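You operate a simulated robot arm through the tools that you are given. There is no shell and no other tool. Be economical: measure what you need, move in short steps, check, and stop when the job is done.

Carry out the task below with a simulated robot arm. There is one attempt and no reset: what you move stays moved.

Task
Tidy the drawer cabinet: lid on the jar, flat brush in its holder, shoe horn on the black peg.
Fine: put the lid on the pale wooden box too.

Only the result counts: the job must be done as asked and must still hold three seconds after the hand-in. Knocking over, shifting, dropping, spilling or breaking anything else fails it. A push-on lid holds only when it is set on centred and level and pressed home; a screw cap is set on level and turned clockwise until tight.

Robot
A 6-joint arm with a two-finger parallel gripper, fixed in place. Base frame: the origin is at the foot of the arm, x ahead of it, y to its left, z up; the work surface is at about z = 0.8. Lengths are in m, angles in rad, forces in N, time in s.
With the tool pointing down near the work surface it reaches from about 0.34 to 0.76 m from the base axis. Its first joint turns from -1.152 to 1.152 rad. Payload 2.45 kg.
The TCP is the grasp point between the finger pads, 0.024 m short of the fingertips. In the tool frame z runs along the fingers and y along their closing line. Largest opening 0.068 m; finger width 0.017, thickness 0.01; the body of the gripper, 0.04 by 0.07 m, starts 0.041 m behind the TCP.
Orientation is that of the tool frame in the base frame, as a unit quaternion [x, y, z, w]. With the fingers straight down and closing along the base's y, the tool's x points along the base's -x, its y along +y and its z along -z.

Tools
- The arm moves only by the tool jog_arm. Its arguments are lists of equal length, an entry for each row: "translation": the shift along the tool's x, y, z in m, a list of three; "rotation": the turn, a rotation vector about the tool's x, y, z in rad, a list of three; "fingers": the gripper command, from -1 (shut) to 1 (fully open), values between in proportion. In form: {"translation": [[tx, ty, tz], ...], "rotation": [[ax, ay, az], ...], "fingers": [fingers, ...]}. A call has 1 to 10 rows; each row shifts and turns the commanded pose from where the row before left it, along the tool's axes as they then stand. Each row takes 0.2 s and may step no farther than 0.05 m and 0.15 rad from the row before; otherwise, or with a gripper value out of range, the whole call is refused. Where a pose cannot be reached the arm comes as near as it can. A force on the tool above 90 N (or 10 N above the force at the start of the call, whichever is more), or a blocked arm, ends the call early, and 0.2 s more pass. The fingers move at their own pace (about 0.108 m/s each) and stop on an object; they squeeze with about 43 N. The grip force told is the motor's: it shows also when the fingers shut on nothing. Time passes only in rows, and 0.2 s behind the last, so rows that do not move let the fingers close. The reply holds the time, the measured pose of the TCP, the force on the tool along the base axes, the opening and the grip force, in the units named above and with some noise, with the torque about the TCP (base axes, N m) and any sound that the robot's microphone picked up, and new pictures: "pictures" is both (left out), scene, wrist or none.
- Cameras (640 x 400 px; columns grow to the right, rows downward): "scene" is fixed at [0.1809, 0.4042, 1.4681]; the picture's right is [-0.75, -0.66, 0.00], its down [-0.28, 0.32, -0.91] and it looks along [0.60, -0.68, -0.42] (base axes); focal length 255 px, centre (320, 200). "wrist" rides on the gripper at [0.084, 0.011, -0.075] in the tool frame; the picture's right is [-0.13, 0.99, 0.00], its down [-0.60, -0.08, -0.79] and it looks along [-0.79, -0.10, 0.61] (tool axes); focal length 251 px, centre (320, 200). There is no depth. A picture from a camera that has moved, and an enlarged one, comes with that camera's place and axes in the base frame and with its lens. The place of the scene camera against the robot may be out by one fixed shift of up to 0.025 m in any direction.
- inspect(camera, box): a new picture of the part [left, top, right, bottom] of that camera's present view, enlarged. No time passes.
- hand_in(): hands the job in; it is judged then, once.

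Work in short steps. Places have to be worked out from the pictures, the camera data and where the tool is seen: move nearer, look again, correct. Check each grasp and each placing, and mend what went wrong. You have 120 turns and 200 pictures in all, those below and enlarged ones among them. Open the gripper and draw the arm clear of the work before you hand the job in, unless the task says otherwise; then end with one line.

The tools are called after "Request:" by a JSON object that holds its "fn" and its "kwargs". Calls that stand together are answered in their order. jog_arm: Moves the arm, as the interface text tells. Its arguments: {"type":"object","properties":{"translation":{"type":"array"},"rotation":{"type":"array"},"fingers":{"type":"array"},"pictures":{"type":"string","enum":["both","scene","wrist","none"]}},"required":["translation","rotation","fingers"]} The other tools are called the same way: inspect (camera, box) takes an enlarged picture of a part of a camera's view; hand_in () hands the job in.

At the start:

```text
time_s: 0.0
tool_pos: [0.4769, 0.0536, 1.3811]
tool_rot: [-0.001, 1.0, 0.0, 0.001]
contact_force: [0.4, 0.2, 0.4]
torque: [0.05, 0.02, 0.0]
width: 0.0681
finger_force: 0.1
```

scene: 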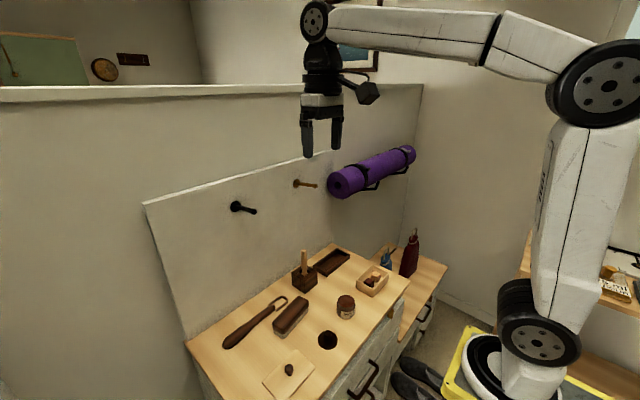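
wrist: 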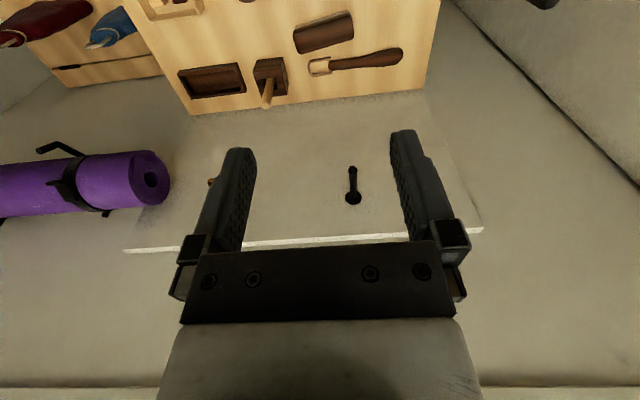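

The scene shows a cabinet top with several objects; I enlarge it to identify them.

Request:
{"fn": "inspect", "kwargs": {"camera": "scene", "box": [180, 230, 420, 400]}}

Request:
{"fn": "inspect", "kwargs": {"camera": "wrist", "box": [120, 0, 460, 210]}}

Request:
{"fn": "inspect", "kwargs": {"camera": "scene", "box": [210, 150, 350, 240]}}

```text
2.35 times, centred on (300, 315) of scene
camera zoom: at [0.1809, 0.4042, 1.4681], right [-0.75, -0.66, 0.0], down [-0.28, 0.32, -0.91], along [0.6, -0.68, -0.42], focal length 600 px, centre (367, -71)
```

zoom: 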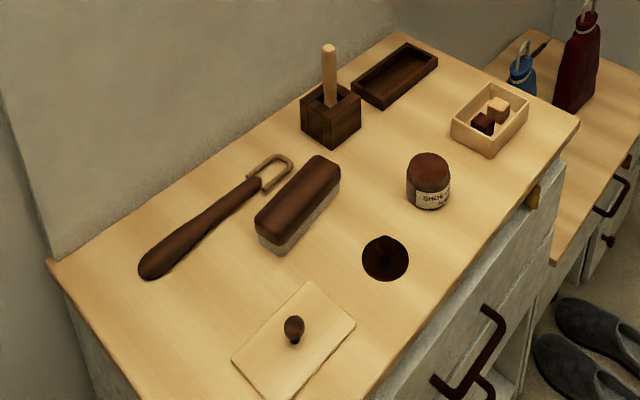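

```text
1.88 times, centred on (290, 105) of wrist
camera zoom: at [0.3931, 0.0637, 1.4556], right [0.13, 0.99, 0.0], down [0.6, -0.08, 0.79], along [0.79, -0.1, -0.61], focal length 473 px, centre (376, 379)
```

zoom: 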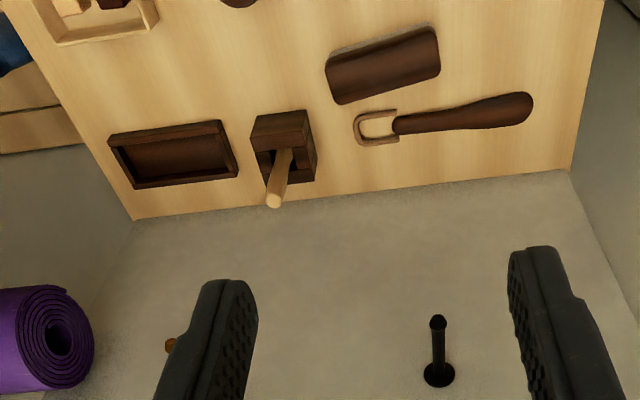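

```text
4.44 times, centred on (280, 195) of scene
camera zoom: at [0.1809, 0.4042, 1.4681], right [-0.75, -0.66, 0.0], down [-0.28, 0.32, -0.91], along [0.6, -0.68, -0.42], focal length 1134 px, centre (498, 222)
```

zoom: 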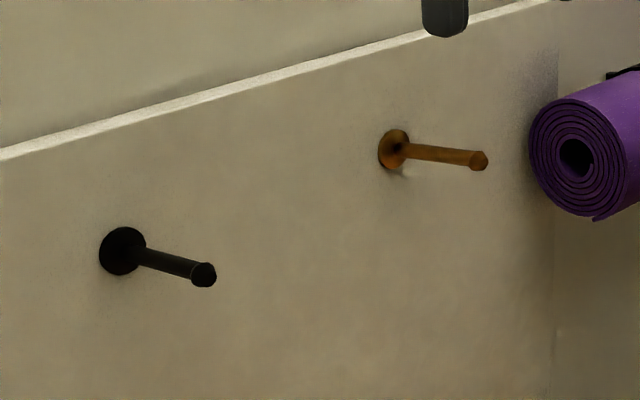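

Objects identified: jar at about (0.50,-0.085), its lid at (0.49,0.02), the box at (0.50,-0.24), the box lid at (0.495,0.16), the brush at (0.61,0.046), the tray holder at (0.69,-0.26), and the horn along y at x≈0.69. I descend for a close look.

Request:
{"fn": "jog_arm", "kwargs": {"translation": [[0, 0, 0.045], [0, 0, 0.045], [0, 0, 0.045], [0, 0, 0.045], [0, 0, 0.045], [0, 0, 0.045], [0, 0, 0.045], [0, 0, 0.045]], "rotation": [[0, 0, 0], [0, 0, 0], [0, 0, 0], [0, 0, 0], [0, 0, 0], [0, 0, 0], [0, 0, 0], [0, 0, 0]], "fingers": [1, 1, 1, 1, 1, 1, 1, 1]}}

```text
time_s: 1.8
tool_pos: [0.4772, 0.0532, 1.0216]
tool_rot: [0.0, 1.0, 0.0, 0.001]
contact_force: [-0.4, 0.0, -0.2]
torque: [0.0, 0.01, 0.04]
width: 0.0681
finger_force: 0.1
camera wrist: at [0.3932, 0.0628, 1.0947], right [0.13, 0.99, 0.0], down [0.6, -0.08, 0.79], along [0.79, -0.1, -0.61], focal length 251 px, centre (320, 200)
```

scene: 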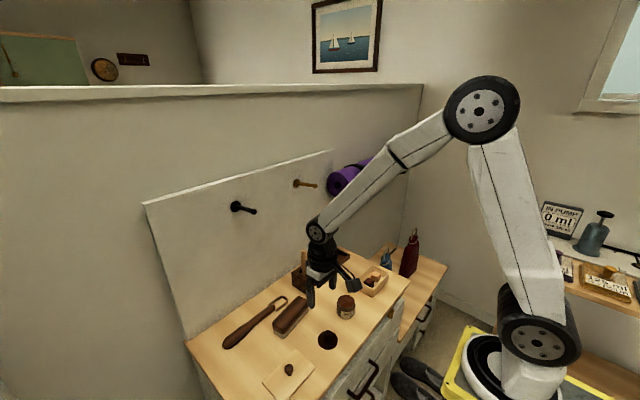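
wrist: 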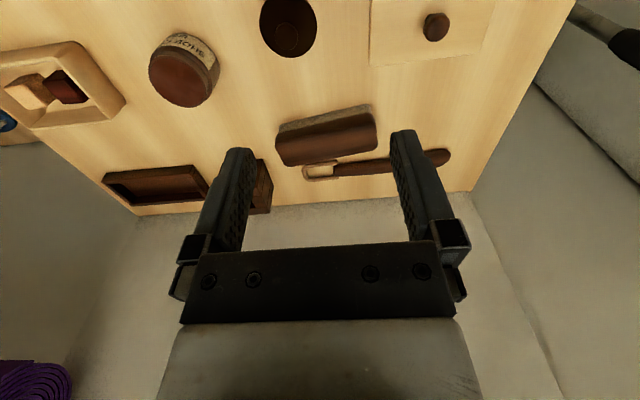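

I enlarge the wrist view of the tabletop to fix positions.

Request:
{"fn": "inspect", "kwargs": {"camera": "wrist", "box": [130, 0, 370, 150]}}

Request:
{"fn": "inspect", "kwargs": {"camera": "wrist", "box": [240, 0, 520, 190]}}

Request:
{"fn": "inspect", "kwargs": {"camera": "scene", "box": [250, 310, 370, 400]}}

```text
2.67 times, centred on (250, 75) of wrist
camera zoom: at [0.3932, 0.0628, 1.0947], right [0.13, 0.99, 0.0], down [0.6, -0.08, 0.79], along [0.79, -0.1, -0.61], focal length 670 px, centre (507, 533)
```

zoom: 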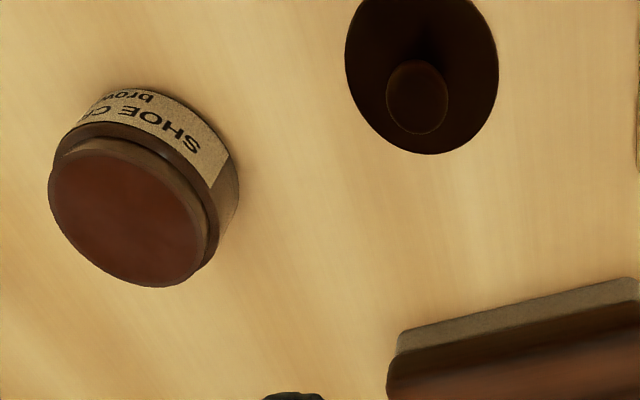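

```text
2.11 times, centred on (380, 95) of wrist
camera zoom: at [0.3932, 0.0628, 1.0947], right [0.13, 0.99, 0.0], down [0.6, -0.08, 0.79], along [0.79, -0.1, -0.61], focal length 529 px, centre (194, 421)
```

zoom: 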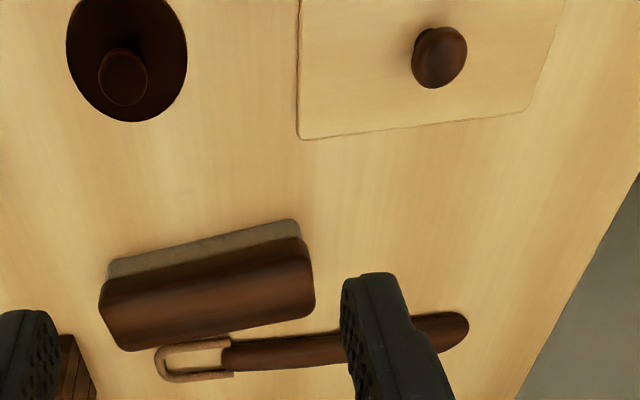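

```text
4.44 times, centred on (310, 355) of scene
camera zoom: at [0.1809, 0.4042, 1.4681], right [-0.75, -0.66, 0.0], down [-0.28, 0.32, -0.91], along [0.6, -0.68, -0.42], focal length 1134 px, centre (364, -489)
```

zoom: 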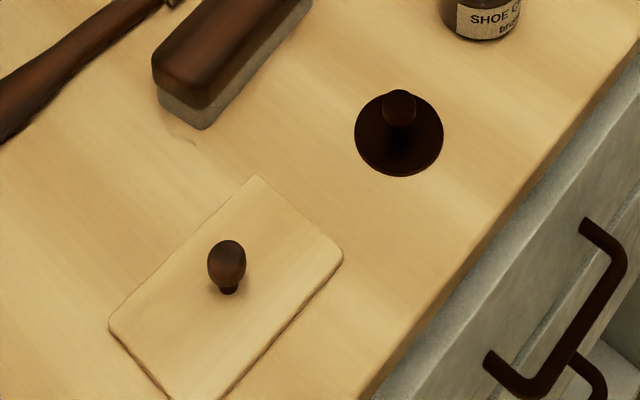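

Jar lid knob estimated at (0.483,0.019) and box lid knob at (0.495,0.158). I move down above the jar lid for a close look.

Request:
{"fn": "jog_arm", "kwargs": {"translation": [[-0.003, -0.017, 0.04], [-0.003, -0.017, 0.04], [0, 0, 0.04]], "rotation": [[0, 0, 0], [0, 0, 0], [0, 0, 0]], "fingers": [1, 1, 1]}}

```text
time_s: 2.6
tool_pos: [0.4854, 0.0203, 0.9003]
tool_rot: [-0.001, 1.0, 0.0, 0.001]
contact_force: [0.2, -0.3, 0.8]
torque: [0.01, 0.03, -0.04]
width: 0.068
finger_force: 0.2
camera wrist: at [0.4008, 0.029, 0.9756], right [0.13, 0.99, 0.0], down [0.6, -0.08, 0.8], along [0.79, -0.1, -0.61], focal length 251 px, centre (320, 200)
```

scene: 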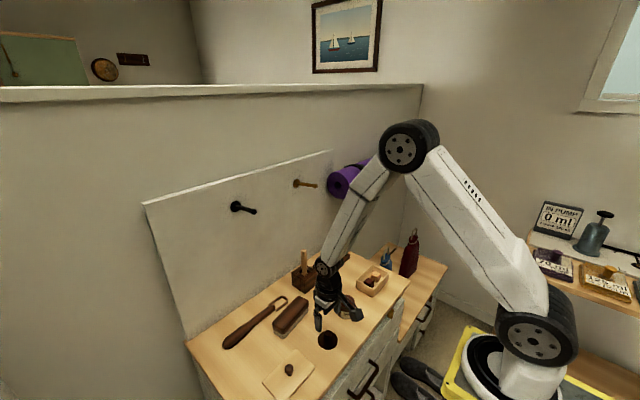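
wrist: 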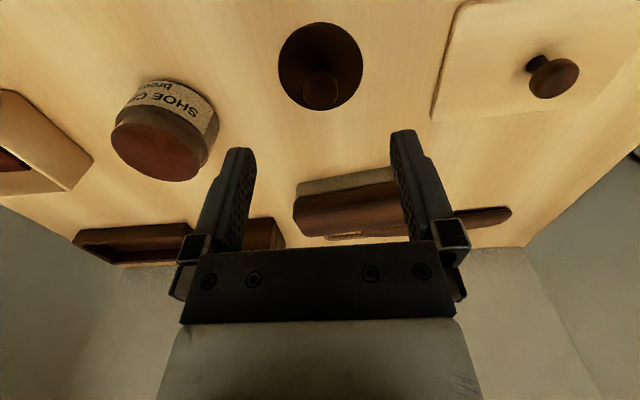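

Lid centre at about (0.481,0.019), so I shift slightly and descend further.

Request:
{"fn": "jog_arm", "kwargs": {"translation": [[0.004, -0.001, 0.03], [0, 0, 0.02]], "rotation": [[0, 0, 0], [0, 0, 0]], "fingers": [1, 1], "pictures": "wrist"}}

Request:
{"fn": "inspect", "kwargs": {"camera": "scene", "box": [280, 280, 380, 360]}}

```text
time_s: 3.2
tool_pos: [0.4802, 0.0194, 0.8511]
tool_rot: [-0.001, 1.0, 0.0, 0.002]
contact_force: [0.7, 0.1, -0.5]
torque: [0.0, -0.02, -0.01]
width: 0.0683
finger_force: 0.1
camera wrist: at [0.397, 0.0284, 0.9259], right [0.13, 0.99, 0.0], down [0.6, -0.08, 0.79], along [0.79, -0.1, -0.61], focal length 251 px, centre (320, 200)
```

wrist: 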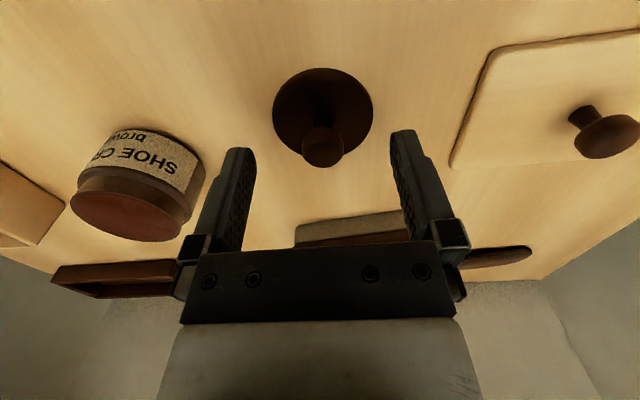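

```text
5.00 times, centred on (330, 320) of scene
camera zoom: at [0.1809, 0.4042, 1.4681], right [-0.75, -0.66, 0.0], down [-0.28, 0.32, -0.91], along [0.6, -0.68, -0.42], focal length 1276 px, centre (270, -400)
```

zoom: 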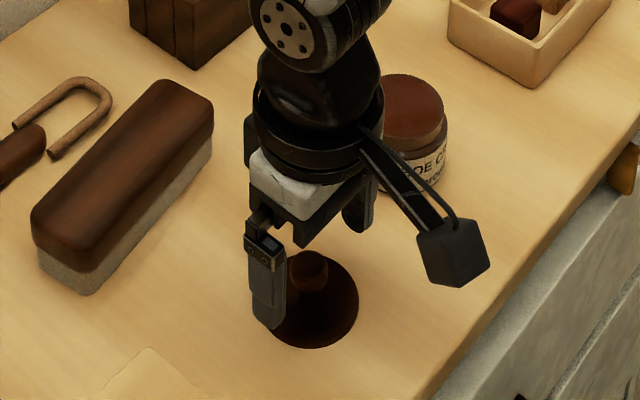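

The knob is centred, with its top at about z≈0.829. I descend so the tips sit just above the disc, then close.

Request:
{"fn": "jog_arm", "kwargs": {"translation": [[0, 0, 0.019], [0, 0, 0], [0, 0, 0], [0, 0, 0]], "rotation": [[0, 0, 0], [0, 0, 0], [0, 0, 0], [0, 0, 0]], "fingers": [1, -1, -1, -1], "pictures": "wrist"}}

```text
time_s: 4.2
tool_pos: [0.4801, 0.019, 0.833]
tool_rot: [0.0, 1.0, 0.0, 0.001]
contact_force: [0.1, -0.3, 1.0]
torque: [0.0, -0.02, -0.01]
width: 0.0194
finger_force: 37.6
camera wrist: at [0.3963, 0.0285, 0.9068], right [0.13, 0.99, 0.0], down [0.6, -0.08, 0.79], along [0.79, -0.1, -0.61], focal length 251 px, centre (320, 200)
```

wrist: 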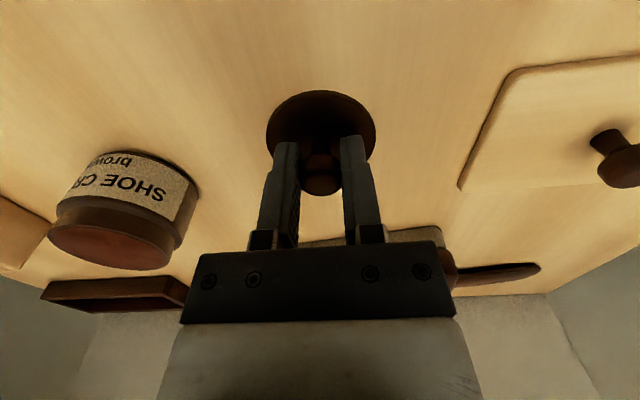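

The knob is gripped at width 0.019. I lift and look.

Request:
{"fn": "jog_arm", "kwargs": {"translation": [[0, 0, -0.04], [0, 0, -0.05], [0, -0.03, -0.01]], "rotation": [[0, 0, 0], [0, 0, 0], [0, 0, 0]], "fingers": [-1, -1, -1], "pictures": "wrist"}}

Request:
{"fn": "inspect", "kwargs": {"camera": "scene", "box": [280, 250, 380, 330]}}

Request:
{"fn": "inspect", "kwargs": {"camera": "wrist", "box": [120, 20, 400, 200]}}

```text
time_s: 5.0
tool_pos: [0.4791, -0.0118, 0.9325]
tool_rot: [-0.001, 1.0, 0.0, 0.001]
contact_force: [0.1, -0.2, -0.3]
torque: [0.02, 0.03, 0.0]
width: 0.0193
finger_force: 36.4
camera wrist: at [0.3955, -0.0025, 1.0072], right [0.13, 0.99, 0.0], down [0.6, -0.08, 0.79], along [0.79, -0.1, -0.61], focal length 251 px, centre (320, 200)
```

wrist: 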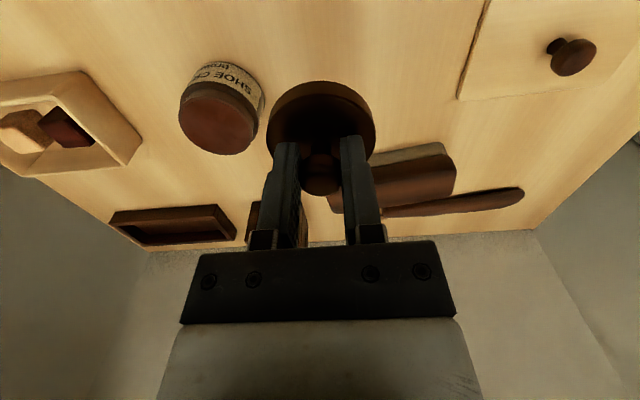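

```text
5.00 times, centred on (330, 290) of scene
camera zoom: at [0.1809, 0.4043, 1.4681], right [-0.75, -0.66, 0.0], down [-0.28, 0.32, -0.91], along [0.6, -0.68, -0.42], focal length 1276 px, centre (270, -250)
```

zoom: 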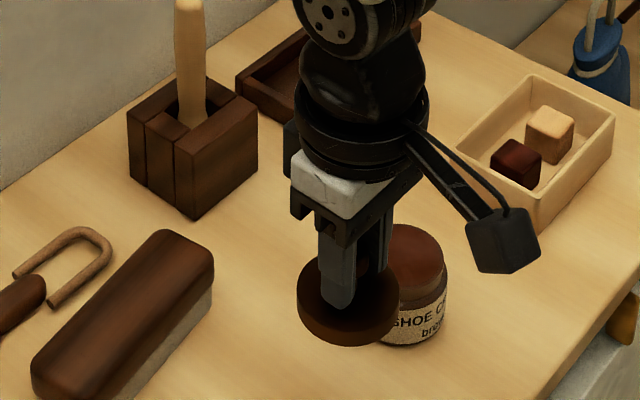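

```text
2.22 times, centred on (260, 110) of wrist
camera zoom: at [0.3955, -0.0025, 1.0072], right [0.13, 0.99, 0.0], down [0.6, -0.08, 0.79], along [0.79, -0.1, -0.61], focal length 559 px, centre (453, 400)
```

zoom: 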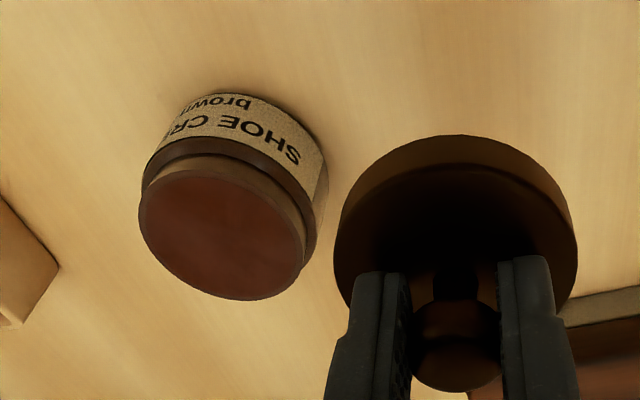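

Triangulated jar top at (0.5025,-0.0965,0.845). I move the lid over it and lower to a check height.

Request:
{"fn": "jog_arm", "kwargs": {"translation": [[-0.012, -0.042, 0], [-0.0115, -0.0427, 0], [0, 0, 0.03], [0, 0, 0]], "rotation": [[0, 0, 0], [0, 0, 0], [0, 0, 0], [0, 0, 0]], "fingers": [-1, -1, -1, -1], "pictures": "wrist"}}

Request:
{"fn": "inspect", "kwargs": {"camera": "wrist", "box": [220, 40, 420, 200]}}

Request:
{"fn": "inspect", "kwargs": {"camera": "scene", "box": [300, 260, 400, 330]}}

```text
time_s: 6.0
tool_pos: [0.5028, -0.096, 0.9045]
tool_rot: [-0.001, 1.0, 0.0, 0.001]
contact_force: [0.3, -0.3, -0.5]
torque: [-0.01, 0.01, 0.01]
width: 0.0192
finger_force: 37.1
camera wrist: at [0.4194, -0.0872, 0.977], right [0.13, 0.99, 0.0], down [0.6, -0.08, 0.79], along [0.79, -0.1, -0.61], focal length 251 px, centre (320, 200)
```

wrist: 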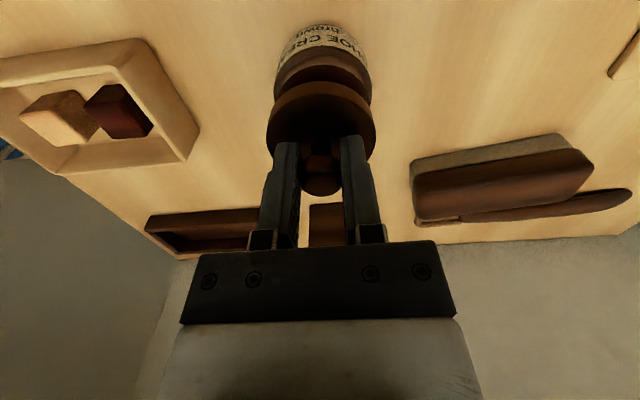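

```text
2.50 times, centred on (320, 120) of wrist
camera zoom: at [0.4194, -0.0872, 0.977], right [0.13, 0.99, 0.0], down [0.6, -0.08, 0.79], along [0.79, -0.1, -0.61], focal length 629 px, centre (320, 400)
```

zoom: 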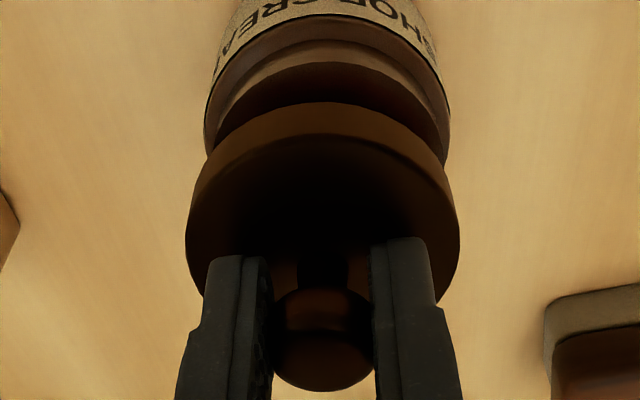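

```text
5.71 times, centred on (350, 295) of scene
camera zoom: at [0.1809, 0.4042, 1.4681], right [-0.75, -0.66, 0.0], down [-0.28, 0.32, -0.91], along [0.6, -0.68, -0.42], focal length 1458 px, centre (149, -343)
```

zoom: 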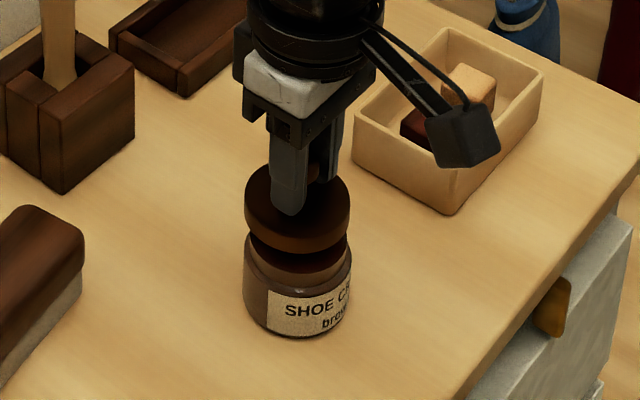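

The lid looks aligned over the jar within about 1 mm. I lower onto the neck in small steps.

Request:
{"fn": "jog_arm", "kwargs": {"translation": [[0, 0, 0.015], [0, 0, 0.008], [0, 0, 0.003], [0, 0, 0.003]], "rotation": [[0, 0, 0], [0, 0, 0], [0, 0, 0], [0, 0, 0]], "fingers": [-1, -1, -1, -1], "pictures": "none"}}

Request:
{"fn": "inspect", "kwargs": {"camera": "wrist", "box": [220, 40, 420, 200]}}

Request:
{"fn": "inspect", "kwargs": {"camera": "scene", "box": [310, 270, 380, 330]}}

```text
time_s: 7.0
tool_pos: [0.5048, -0.0965, 0.8768]
tool_rot: [-0.001, 1.0, -0.001, 0.005]
contact_force: [-12.7, -2.1, 56.6]
torque: [-0.09, -0.03, -0.07]
width: 0.02
finger_force: 37.8
```

```text
2.50 times, centred on (320, 120) of wrist
camera zoom: at [0.4209, -0.0867, 0.9503], right [0.13, 0.99, 0.0], down [0.6, -0.08, 0.8], along [0.79, -0.1, -0.6], focal length 629 px, centre (320, 400)
```

zoom: 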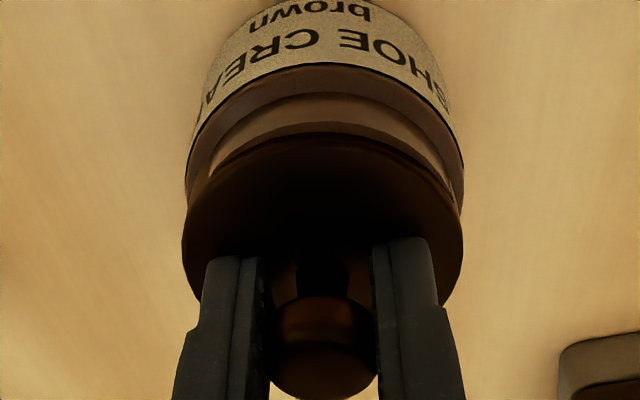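

```text
6.67 times, centred on (345, 300) of scene
camera zoom: at [0.1796, 0.4045, 1.4682], right [-0.75, -0.66, 0.0], down [-0.28, 0.32, -0.91], along [0.6, -0.68, -0.42], focal length 1702 px, centre (153, -467)
```

zoom: 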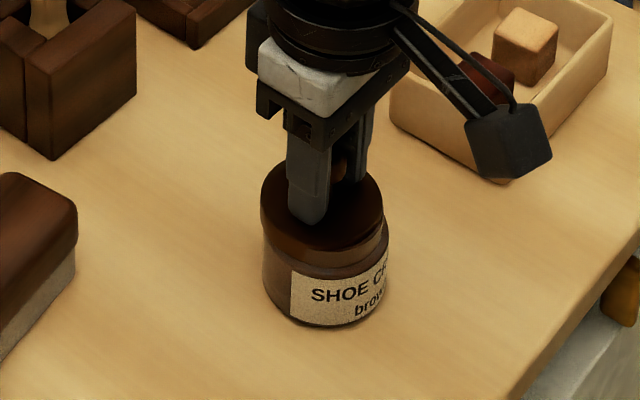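

There is 57 N of contact, and the lid tilts with a -x reaction, so it sits slightly too far +x. I back off, shift -x about 3 mm and check.

Request:
{"fn": "jog_arm", "kwargs": {"translation": [[0, 0, -0.012], [0.003, -0.0005, 0], [0, 0, 0]], "rotation": [[0, 0, 0], [0, 0, 0], [0, 0, 0]], "fingers": [-1, -1, -1], "pictures": "none"}}

Request:
{"fn": "inspect", "kwargs": {"camera": "wrist", "box": [220, 40, 420, 200]}}

Request:
{"fn": "inspect", "kwargs": {"camera": "scene", "box": [310, 270, 380, 330]}}

```text
time_s: 7.8
tool_pos: [0.4999, -0.096, 0.8859]
tool_rot: [-0.001, 1.0, 0.0, 0.001]
contact_force: [-0.1, -0.1, -0.1]
torque: [-0.02, -0.01, 0.03]
width: 0.02
finger_force: 37.6
```

```text
2.50 times, centred on (320, 120) of wrist
camera zoom: at [0.4164, -0.0867, 0.9595], right [0.13, 0.99, 0.0], down [0.6, -0.08, 0.79], along [0.79, -0.1, -0.61], focal length 629 px, centre (320, 400)
```

zoom: 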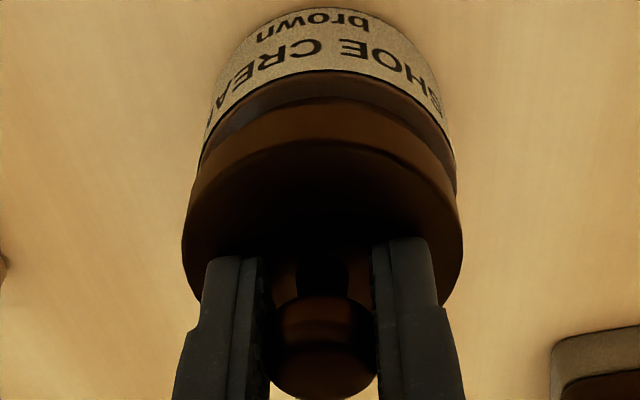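

```text
6.67 times, centred on (345, 300) of scene
camera zoom: at [0.1809, 0.4042, 1.4681], right [-0.75, -0.66, 0.0], down [-0.28, 0.32, -0.91], along [0.6, -0.68, -0.42], focal length 1702 px, centre (153, -467)
```

zoom: 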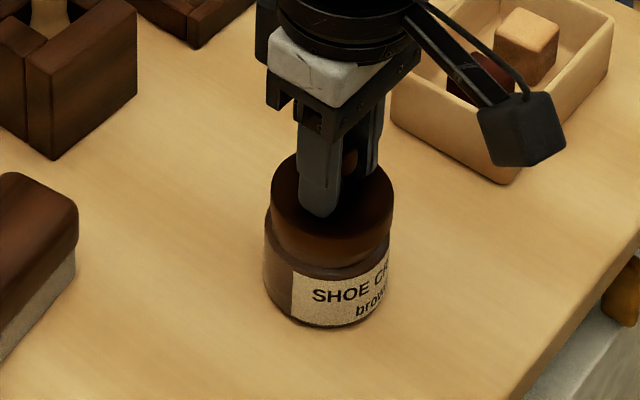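

I zoom in more to judge whether the lid is still level in the grip.

Request:
{"fn": "inspect", "kwargs": {"camera": "wrist", "box": [260, 60, 390, 150]}}

Request:
{"fn": "inspect", "kwargs": {"camera": "scene", "box": [335, 280, 380, 325]}}

```text
4.44 times, centred on (325, 105) of wrist
camera zoom: at [0.4164, -0.0867, 0.9595], right [0.13, 0.99, 0.0], down [0.6, -0.08, 0.79], along [0.79, -0.1, -0.61], focal length 1118 px, centre (298, 622)
```

zoom: 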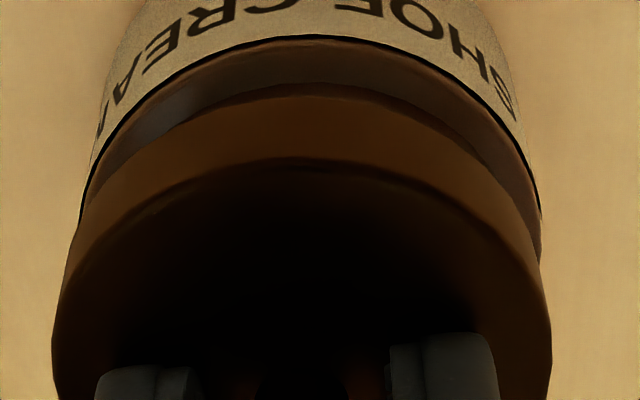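

```text
8.89 times, centred on (358, 302) of scene
camera zoom: at [0.1809, 0.4042, 1.4681], right [-0.75, -0.66, 0.0], down [-0.28, 0.32, -0.91], along [0.6, -0.68, -0.42], focal length 2269 px, centre (-13, -711)
```

zoom: 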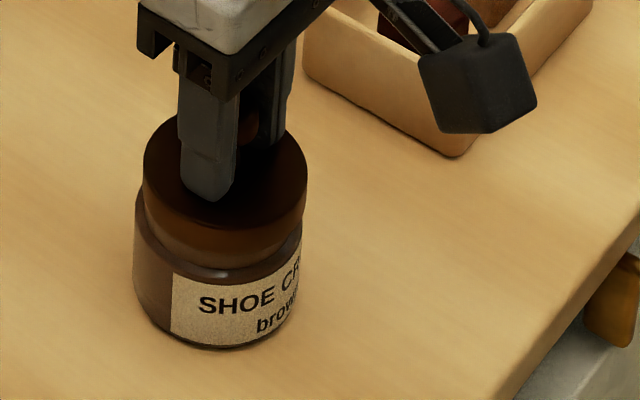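

Relative offsets suggest the optimum is about (0.5006,-0.095). I nudge there and lower gently.

Request:
{"fn": "jog_arm", "kwargs": {"translation": [[-0.0008, 0.001, 0], [0, 0, 0.004], [0, 0, 0.002], [0, 0, 0.002]], "rotation": [[0, 0, 0], [0, 0, 0], [0, 0, 0], [0, 0, 0]], "fingers": [-1, -1, -1, -1], "pictures": "none"}}

Request:
{"fn": "inspect", "kwargs": {"camera": "wrist", "box": [260, 60, 390, 150]}}

```text
time_s: 8.8
tool_pos: [0.5017, -0.0956, 0.8789]
tool_rot: [-0.001, 1.0, -0.002, 0.002]
contact_force: [-2.7, 3.2, 10.4]
torque: [0.05, -0.24, 0.03]
width: 0.0201
finger_force: 37.6
heard: snap
```

```text
4.44 times, centred on (325, 105) of wrist
camera zoom: at [0.4177, -0.0859, 0.9522], right [0.13, 0.99, 0.0], down [0.6, -0.08, 0.8], along [0.79, -0.1, -0.61], focal length 1118 px, centre (298, 622)
```

zoom: 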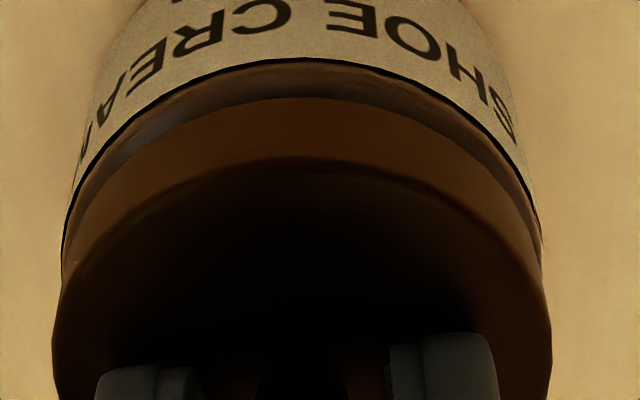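

A snap was heard and the lid looks seated. I release and rise to look.

Request:
{"fn": "jog_arm", "kwargs": {"translation": [[0, 0, 0.001], [0, 0, -0.001], [0, 0, 0], [0, 0, 0], [0, 0, -0.03], [0, 0, -0.04]], "rotation": [[0, 0, 0], [0, 0, 0], [0, 0, 0], [0, 0, 0], [0, 0, 0], [0, 0, 0]], "fingers": [-1, -1, 0, 0, 0, 0], "pictures": "wrist"}}

Request:
{"fn": "inspect", "kwargs": {"camera": "scene", "box": [310, 270, 380, 330]}}

Request:
{"fn": "inspect", "kwargs": {"camera": "wrist", "box": [240, 0, 400, 130]}}

```text
time_s: 10.2
tool_pos: [0.5002, -0.0947, 0.9462]
tool_rot: [-0.002, 1.0, 0.0, 0.002]
contact_force: [-0.2, -0.2, 0.9]
torque: [0.01, -0.01, 0.02]
width: 0.0339
finger_force: 0.2
camera wrist: at [0.4175, -0.0857, 1.0207], right [0.13, 0.99, 0.0], down [0.6, -0.08, 0.79], along [0.79, -0.1, -0.61], focal length 251 px, centre (320, 200)
```

wrist: 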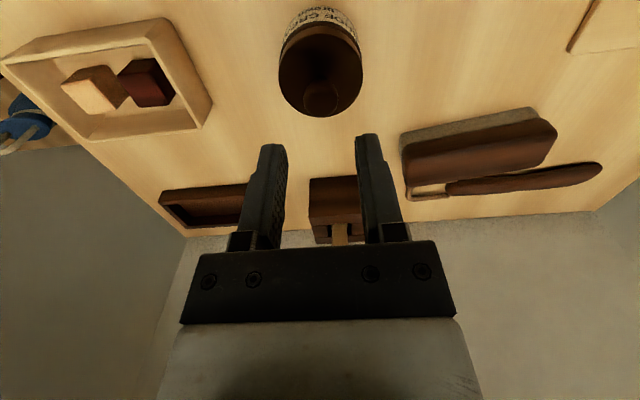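

```text
6.67 times, centred on (345, 300) of scene
camera zoom: at [0.1809, 0.4042, 1.4681], right [-0.75, -0.66, 0.0], down [-0.28, 0.32, -0.91], along [0.6, -0.68, -0.42], focal length 1702 px, centre (153, -467)
```

zoom: 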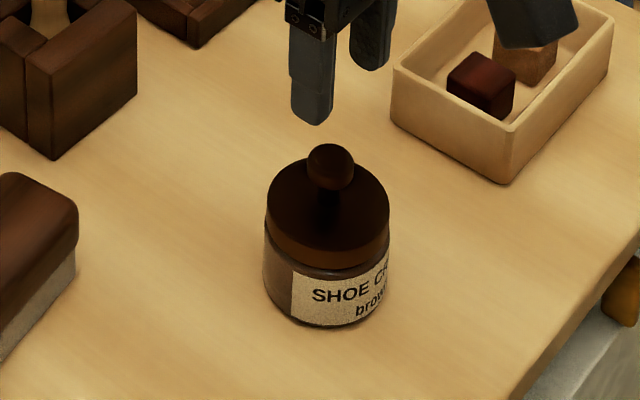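

```text
3.08 times, centred on (320, 65) of wrist
camera zoom: at [0.4175, -0.0857, 1.0207], right [0.13, 0.99, 0.0], down [0.6, -0.08, 0.79], along [0.79, -0.1, -0.61], focal length 774 px, centre (320, 615)
```

zoom: 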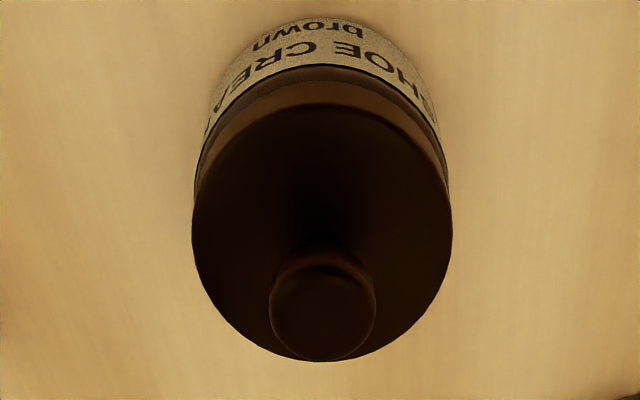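

The lid appears seated. I confirm with a light centred press on the knob with closed fingers.

Request:
{"fn": "jog_arm", "kwargs": {"translation": [[0, 0, 0], [0, -0.0005, 0.04], [0, 0, 0.004], [0, 0, 0.003], [0, 0, 0.002]], "rotation": [[0, 0, 0], [0, 0, 0], [0, 0, 0], [0, 0, 0], [0, 0, 0]], "fingers": [-1, -1, -1, -1, -1], "pictures": "none"}}

```text
time_s: 11.4
tool_pos: [0.5022, -0.0952, 0.9029]
tool_rot: [-0.001, 1.0, -0.001, 0.004]
contact_force: [-22.7, 8.6, 82.3]
torque: [0.22, 0.3, 0.09]
width: 0.0
finger_force: 22.8
```

The lid is firm at 82 N with no further snap, so it is home. I raise and look at the box from above.

Request:
{"fn": "jog_arm", "kwargs": {"translation": [[0, 0, -0.03], [0, -0.04, -0.05], [0.02, -0.045, -0.02], [0.01, -0.045, 0], [0, 0, 0]], "rotation": [[0, 0, 0], [0, 0, 0], [0, 0, 0], [0, 0, 0], [0, 0, 0]], "fingers": [-1, -1, 1, 1, 1], "pictures": "wrist"}}

Request:
{"fn": "inspect", "kwargs": {"camera": "wrist", "box": [160, 0, 400, 150]}}

Request:
{"fn": "inspect", "kwargs": {"camera": "scene", "box": [285, 240, 405, 320]}}

```text
refused: row 2 steps farther than a row can; nothing moved
```

```text
2.67 times, centred on (280, 75) of wrist
camera zoom: at [0.4175, -0.0861, 0.9767], right [0.13, 0.99, 0.0], down [0.6, -0.08, 0.8], along [0.79, -0.1, -0.6], focal length 670 px, centre (427, 533)
```

zoom: 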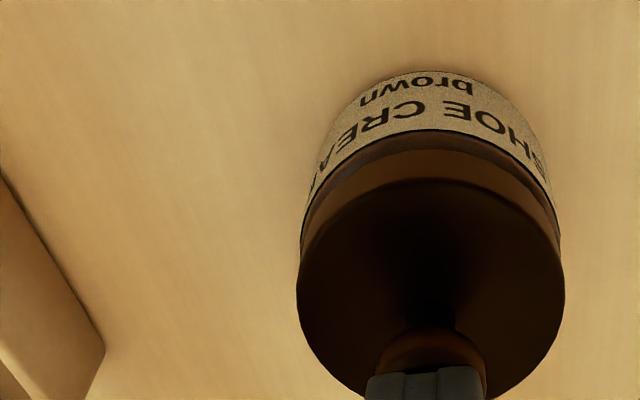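

```text
5.00 times, centred on (345, 280) of scene
camera zoom: at [0.1789, 0.4047, 1.4683], right [-0.75, -0.66, 0.0], down [-0.28, 0.32, -0.91], along [0.6, -0.68, -0.42], focal length 1276 px, centre (195, -200)
```

zoom: 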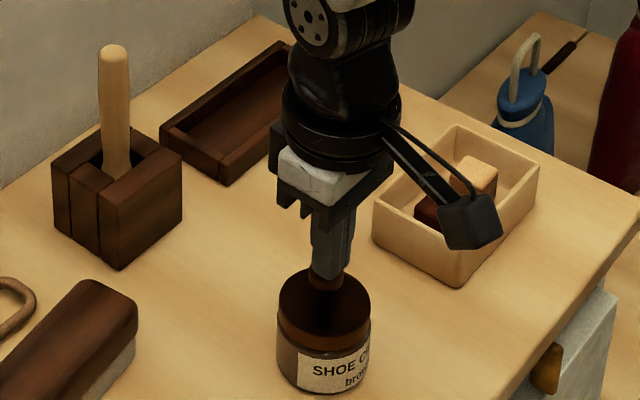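

One step was too long and nothing moved. I redo it with smaller steps.

Request:
{"fn": "jog_arm", "kwargs": {"translation": [[0, 0, -0.03], [0, -0.03, -0.035], [0.015, -0.04, -0.02], [0.01, -0.04, -0.02], [0, -0.01, 0]], "rotation": [[0, 0, 0], [0, 0, 0], [0, 0, 0], [0, 0, 0], [0, 0, 0]], "fingers": [-1, -1, 1, 1, 1], "pictures": "wrist"}}

Request:
{"fn": "inspect", "kwargs": {"camera": "wrist", "box": [180, 0, 420, 150]}}

```text
time_s: 12.6
tool_pos: [0.4761, -0.2147, 1.004]
tool_rot: [-0.001, 1.0, 0.0, 0.0]
contact_force: [-0.5, -0.1, -0.4]
torque: [0.02, 0.0, -0.01]
width: 0.0678
finger_force: 0.1
camera wrist: at [0.3922, -0.2062, 1.0776], right [0.13, 0.99, 0.0], down [0.6, -0.08, 0.79], along [0.79, -0.1, -0.61], focal length 251 px, centre (320, 200)
```

wrist: 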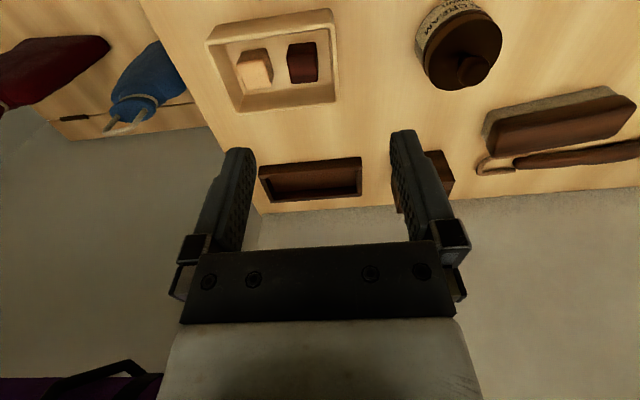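

```text
2.67 times, centred on (300, 75) of wrist
camera zoom: at [0.3922, -0.2062, 1.0776], right [0.13, 0.99, 0.0], down [0.6, -0.08, 0.79], along [0.79, -0.1, -0.61], focal length 670 px, centre (373, 533)
```

zoom: 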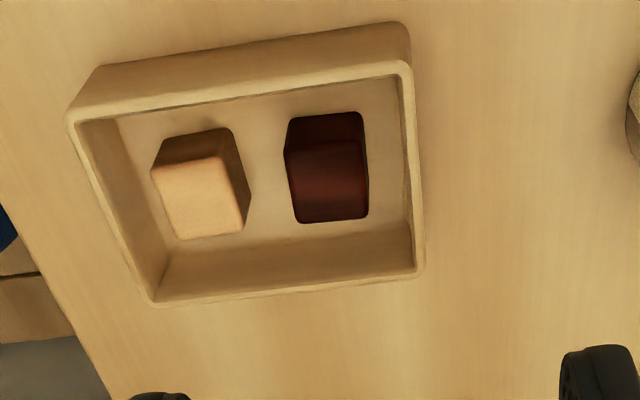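

The box is axis-aligned, centred at (0.5037,-0.260) with its rim at z≈0.84, matching the lid's orientation. I go to the box lid.

Request:
{"fn": "jog_arm", "kwargs": {"translation": [[0, 0.0465, 0], [0, 0.0465, 0], [0, 0.0465, 0], [0, 0.0465, 0], [-0.005, 0.0465, 0], [-0.005, 0.0465, 0], [-0.005, 0.0465, 0], [-0.004, 0.0465, 0], [0, 0, 0.05], [0, 0, 0.04]], "rotation": [[0, 0, 0], [0, 0, 0], [0, 0, 0], [0, 0, 0], [0, 0, 0], [0, 0, 0], [0, 0, 0], [0, 0, 0], [0, 0, 0], [0, 0, 0]], "fingers": [1, 1, 1, 1, 1, 1, 1, 1, 1, 1], "pictures": "wrist"}}

Request:
{"fn": "inspect", "kwargs": {"camera": "wrist", "box": [220, 0, 420, 130]}}

Request:
{"fn": "inspect", "kwargs": {"camera": "scene", "box": [250, 330, 340, 400]}}

```text
time_s: 14.8
tool_pos: [0.494, 0.1562, 0.9136]
tool_rot: [-0.001, 1.0, 0.0, 0.001]
contact_force: [0.4, -0.7, 0.3]
torque: [-0.02, 0.0, -0.01]
width: 0.0679
finger_force: 0.2
camera wrist: at [0.4118, 0.1667, 0.9869], right [0.13, 0.99, 0.0], down [0.6, -0.08, 0.79], along [0.79, -0.1, -0.61], focal length 251 px, centre (320, 200)
```

wrist: 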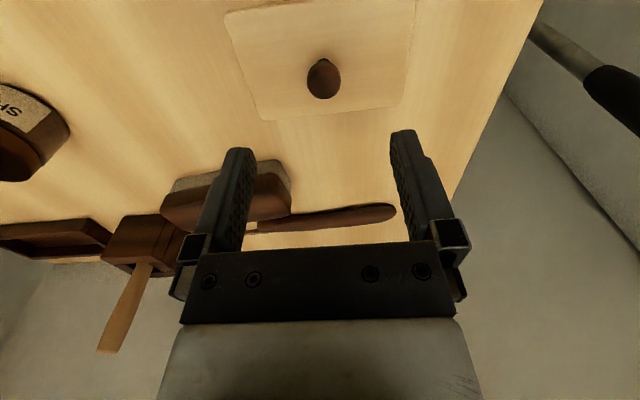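

```text
3.08 times, centred on (320, 65) of wrist
camera zoom: at [0.4118, 0.1667, 0.9869], right [0.13, 0.99, 0.0], down [0.6, -0.08, 0.79], along [0.79, -0.1, -0.61], focal length 774 px, centre (320, 615)
```

zoom: 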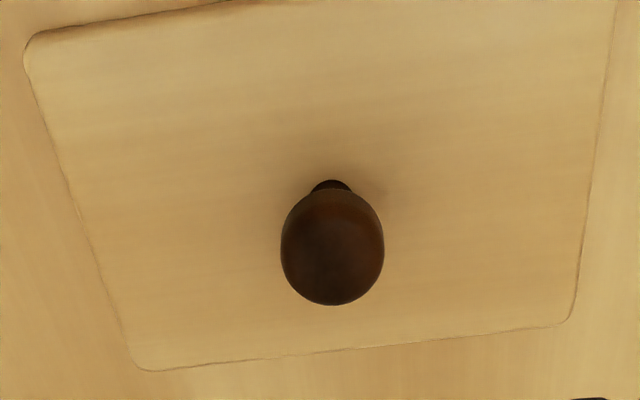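

```text
5.71 times, centred on (295, 365) of scene
camera zoom: at [0.1809, 0.4042, 1.4681], right [-0.75, -0.66, 0.0], down [-0.28, 0.32, -0.91], along [0.6, -0.68, -0.42], focal length 1458 px, centre (463, -743)
```

zoom: 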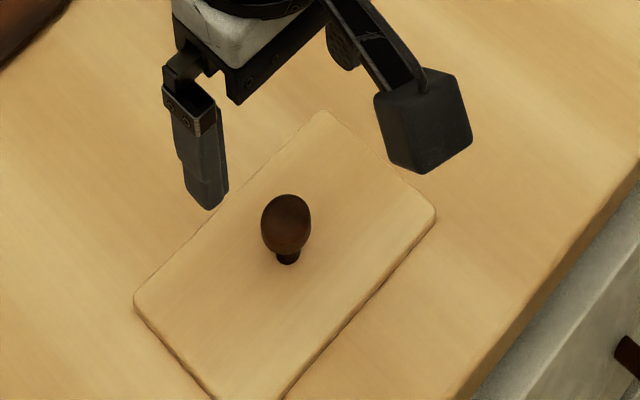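

Lid knob at (0.494,0.1586), widest at z≈0.827, with the plate centred beneath it. I descend and grip.

Request:
{"fn": "jog_arm", "kwargs": {"translation": [[0, 0.0022, 0.04], [0, 0, 0.025], [0, 0, 0.0145], [0, 0, 0], [0, 0, 0], [0, 0, 0]], "rotation": [[0, 0, 0], [0, 0, 0], [0, 0, 0], [0, 0, 0], [0, 0, 0], [0, 0, 0]], "fingers": [1, 1, 1, -1, -1, -1], "pictures": "wrist"}}

Request:
{"fn": "inspect", "kwargs": {"camera": "scene", "box": [250, 330, 340, 400]}}

```text
time_s: 16.2
tool_pos: [0.4963, 0.1584, 0.835]
tool_rot: [-0.002, 1.0, -0.001, 0.002]
contact_force: [0.3, 0.7, 0.2]
torque: [0.02, 0.02, 0.03]
width: 0.0197
finger_force: 37.0
camera wrist: at [0.4116, 0.1683, 0.9086], right [0.13, 0.99, 0.0], down [0.6, -0.08, 0.79], along [0.79, -0.1, -0.61], focal length 251 px, centre (320, 200)
```

wrist: 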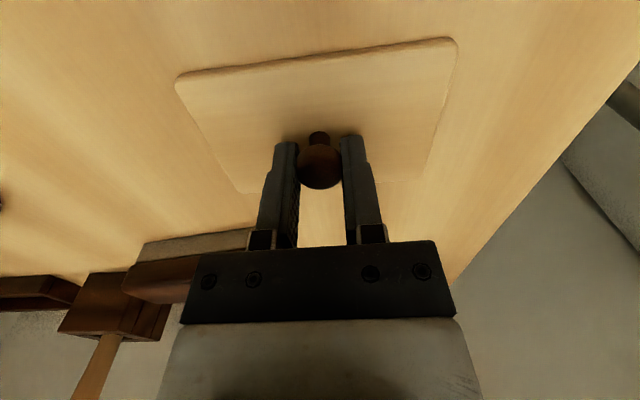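

```text
5.71 times, centred on (295, 365) of scene
camera zoom: at [0.1809, 0.4042, 1.4681], right [-0.75, -0.66, 0.0], down [-0.28, 0.32, -0.91], along [0.6, -0.68, -0.42], focal length 1458 px, centre (463, -743)
```

zoom: 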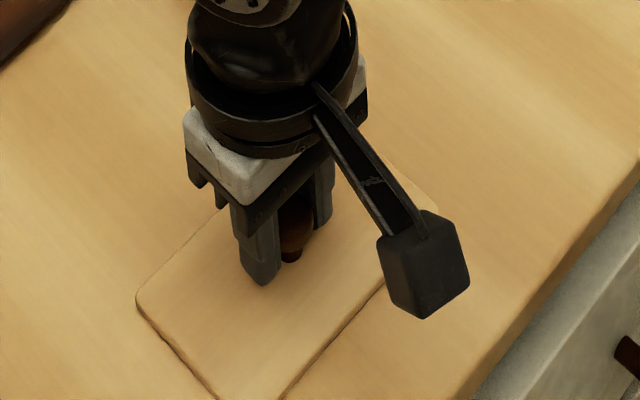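

Gripped. I lift and carry the lid over the box at a safe height.

Request:
{"fn": "jog_arm", "kwargs": {"translation": [[0, 0, -0.03], [0, 0, -0.045], [0, 0, -0.045], [0, -0.047, 0], [0, -0.047, 0], [0, -0.047, 0], [0, -0.047, 0], [0, -0.047, 0], [0, -0.047, 0], [0, -0.047, 0]], "rotation": [[0, 0, 0], [0, 0, 0], [0, 0, 0], [0, 0, 0], [0, 0, 0], [0, 0, 0], [0, 0, 0], [0, 0, 0], [0, 0, 0], [0, 0, 0]], "fingers": [-1, -1, -1, -1, -1, -1, -1, -1, -1, -1], "pictures": "none"}}

Request:
{"fn": "jog_arm", "kwargs": {"translation": [[-0.003, -0.045, 0], [-0.0045, -0.0445, 0], [0, 0, 0.03], [0, 0, 0]], "rotation": [[0, 0, 0], [0, 0, 0], [0, 0, 0], [0, 0, 0]], "fingers": [-1, -1, -1, -1], "pictures": "wrist"}}

Request:
{"fn": "inspect", "kwargs": {"camera": "wrist", "box": [160, 0, 480, 200]}}

Request:
{"fn": "inspect", "kwargs": {"camera": "scene", "box": [330, 240, 420, 310]}}

```text
time_s: 18.4
tool_pos: [0.4951, -0.1703, 0.9535]
tool_rot: [-0.002, 1.0, 0.0, 0.0]
contact_force: [-1.0, 0.4, -0.8]
torque: [0.02, -0.03, 0.04]
width: 0.0198
finger_force: 37.3
```

```text
time_s: 19.4
tool_pos: [0.5016, -0.2601, 0.9233]
tool_rot: [0.0, 1.0, -0.001, 0.001]
contact_force: [0.3, -0.1, -0.4]
torque: [0.0, 0.03, -0.01]
width: 0.0201
finger_force: 37.8
camera wrist: at [0.4182, -0.2507, 0.9978], right [0.13, 0.99, 0.0], down [0.6, -0.08, 0.79], along [0.79, -0.1, -0.61], focal length 251 px, centre (320, 200)
```

wrist: 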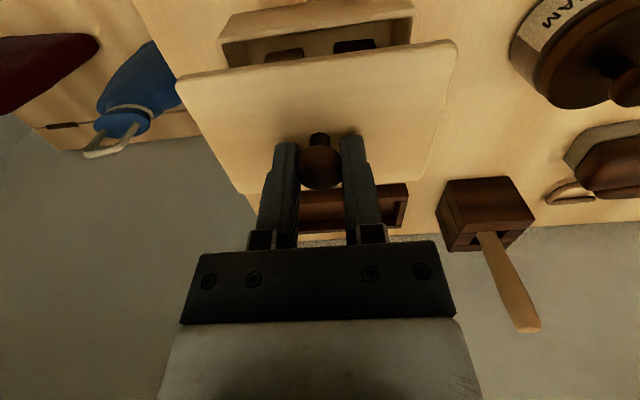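

```text
2.00 times, centred on (320, 100) of wrist
camera zoom: at [0.4182, -0.2507, 0.9978], right [0.13, 0.99, 0.0], down [0.6, -0.08, 0.79], along [0.79, -0.1, -0.61], focal length 503 px, centre (320, 400)
```

zoom: 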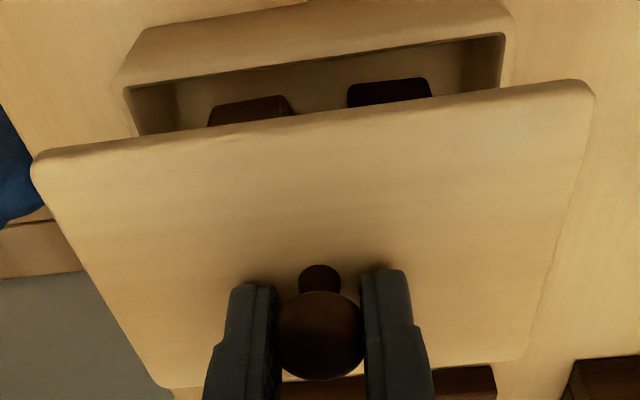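

```text
5.71 times, centred on (375, 275) of scene
camera zoom: at [0.1809, 0.4042, 1.4681], right [-0.75, -0.66, 0.0], down [-0.28, 0.32, -0.91], along [0.6, -0.68, -0.42], focal length 1458 px, centre (6, -229)
```

zoom: 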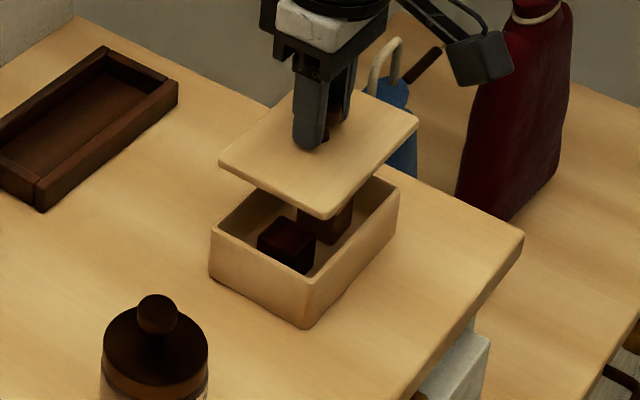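

The lid centre appears to be about 2 mm short in x of the box centre. I correct this and lower to just above the rim.

Request:
{"fn": "jog_arm", "kwargs": {"translation": [[-0.0025, 0.0005, 0.02], [0, 0, 0.018], [0, 0, 0]], "rotation": [[0, 0, -0.006], [0, 0, 0], [0, 0, 0]], "fingers": [-1, -1, -1], "pictures": "none"}}

Request:
{"fn": "inspect", "kwargs": {"camera": "wrist", "box": [160, 0, 480, 200]}}

Request:
{"fn": "inspect", "kwargs": {"camera": "scene", "box": [350, 250, 410, 300]}}

```text
time_s: 20.2
tool_pos: [0.5039, -0.2604, 0.8862]
tool_rot: [-0.004, 1.0, -0.001, 0.002]
contact_force: [0.0, 0.3, -0.4]
torque: [-0.03, 0.0, 0.02]
width: 0.0199
finger_force: 37.0
```

```text
2.00 times, centred on (320, 100) of wrist
camera zoom: at [0.4214, -0.2509, 0.9596], right [0.12, 0.99, 0.0], down [0.6, -0.07, 0.79], along [0.79, -0.1, -0.61], focal length 503 px, centre (320, 400)
```

zoom: 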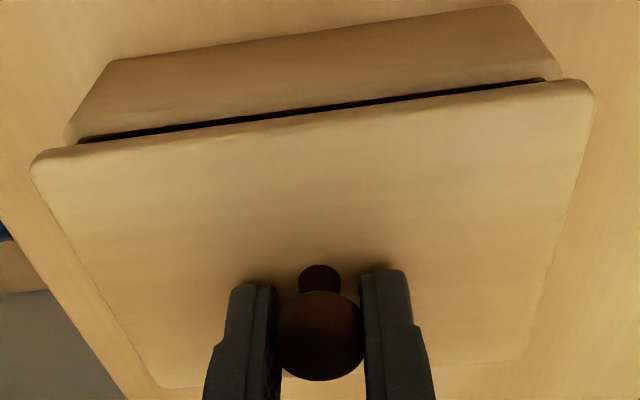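

```text
8.00 times, centred on (380, 275) of scene
camera zoom: at [0.1809, 0.4042, 1.4681], right [-0.75, -0.66, 0.0], down [-0.28, 0.32, -0.91], along [0.6, -0.68, -0.42], focal length 2042 px, centre (-160, -400)
```

zoom: 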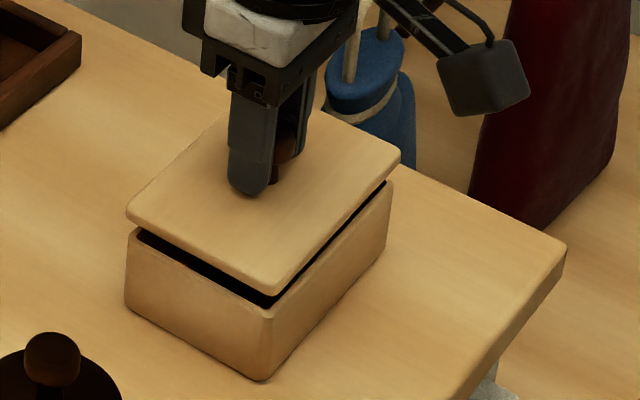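

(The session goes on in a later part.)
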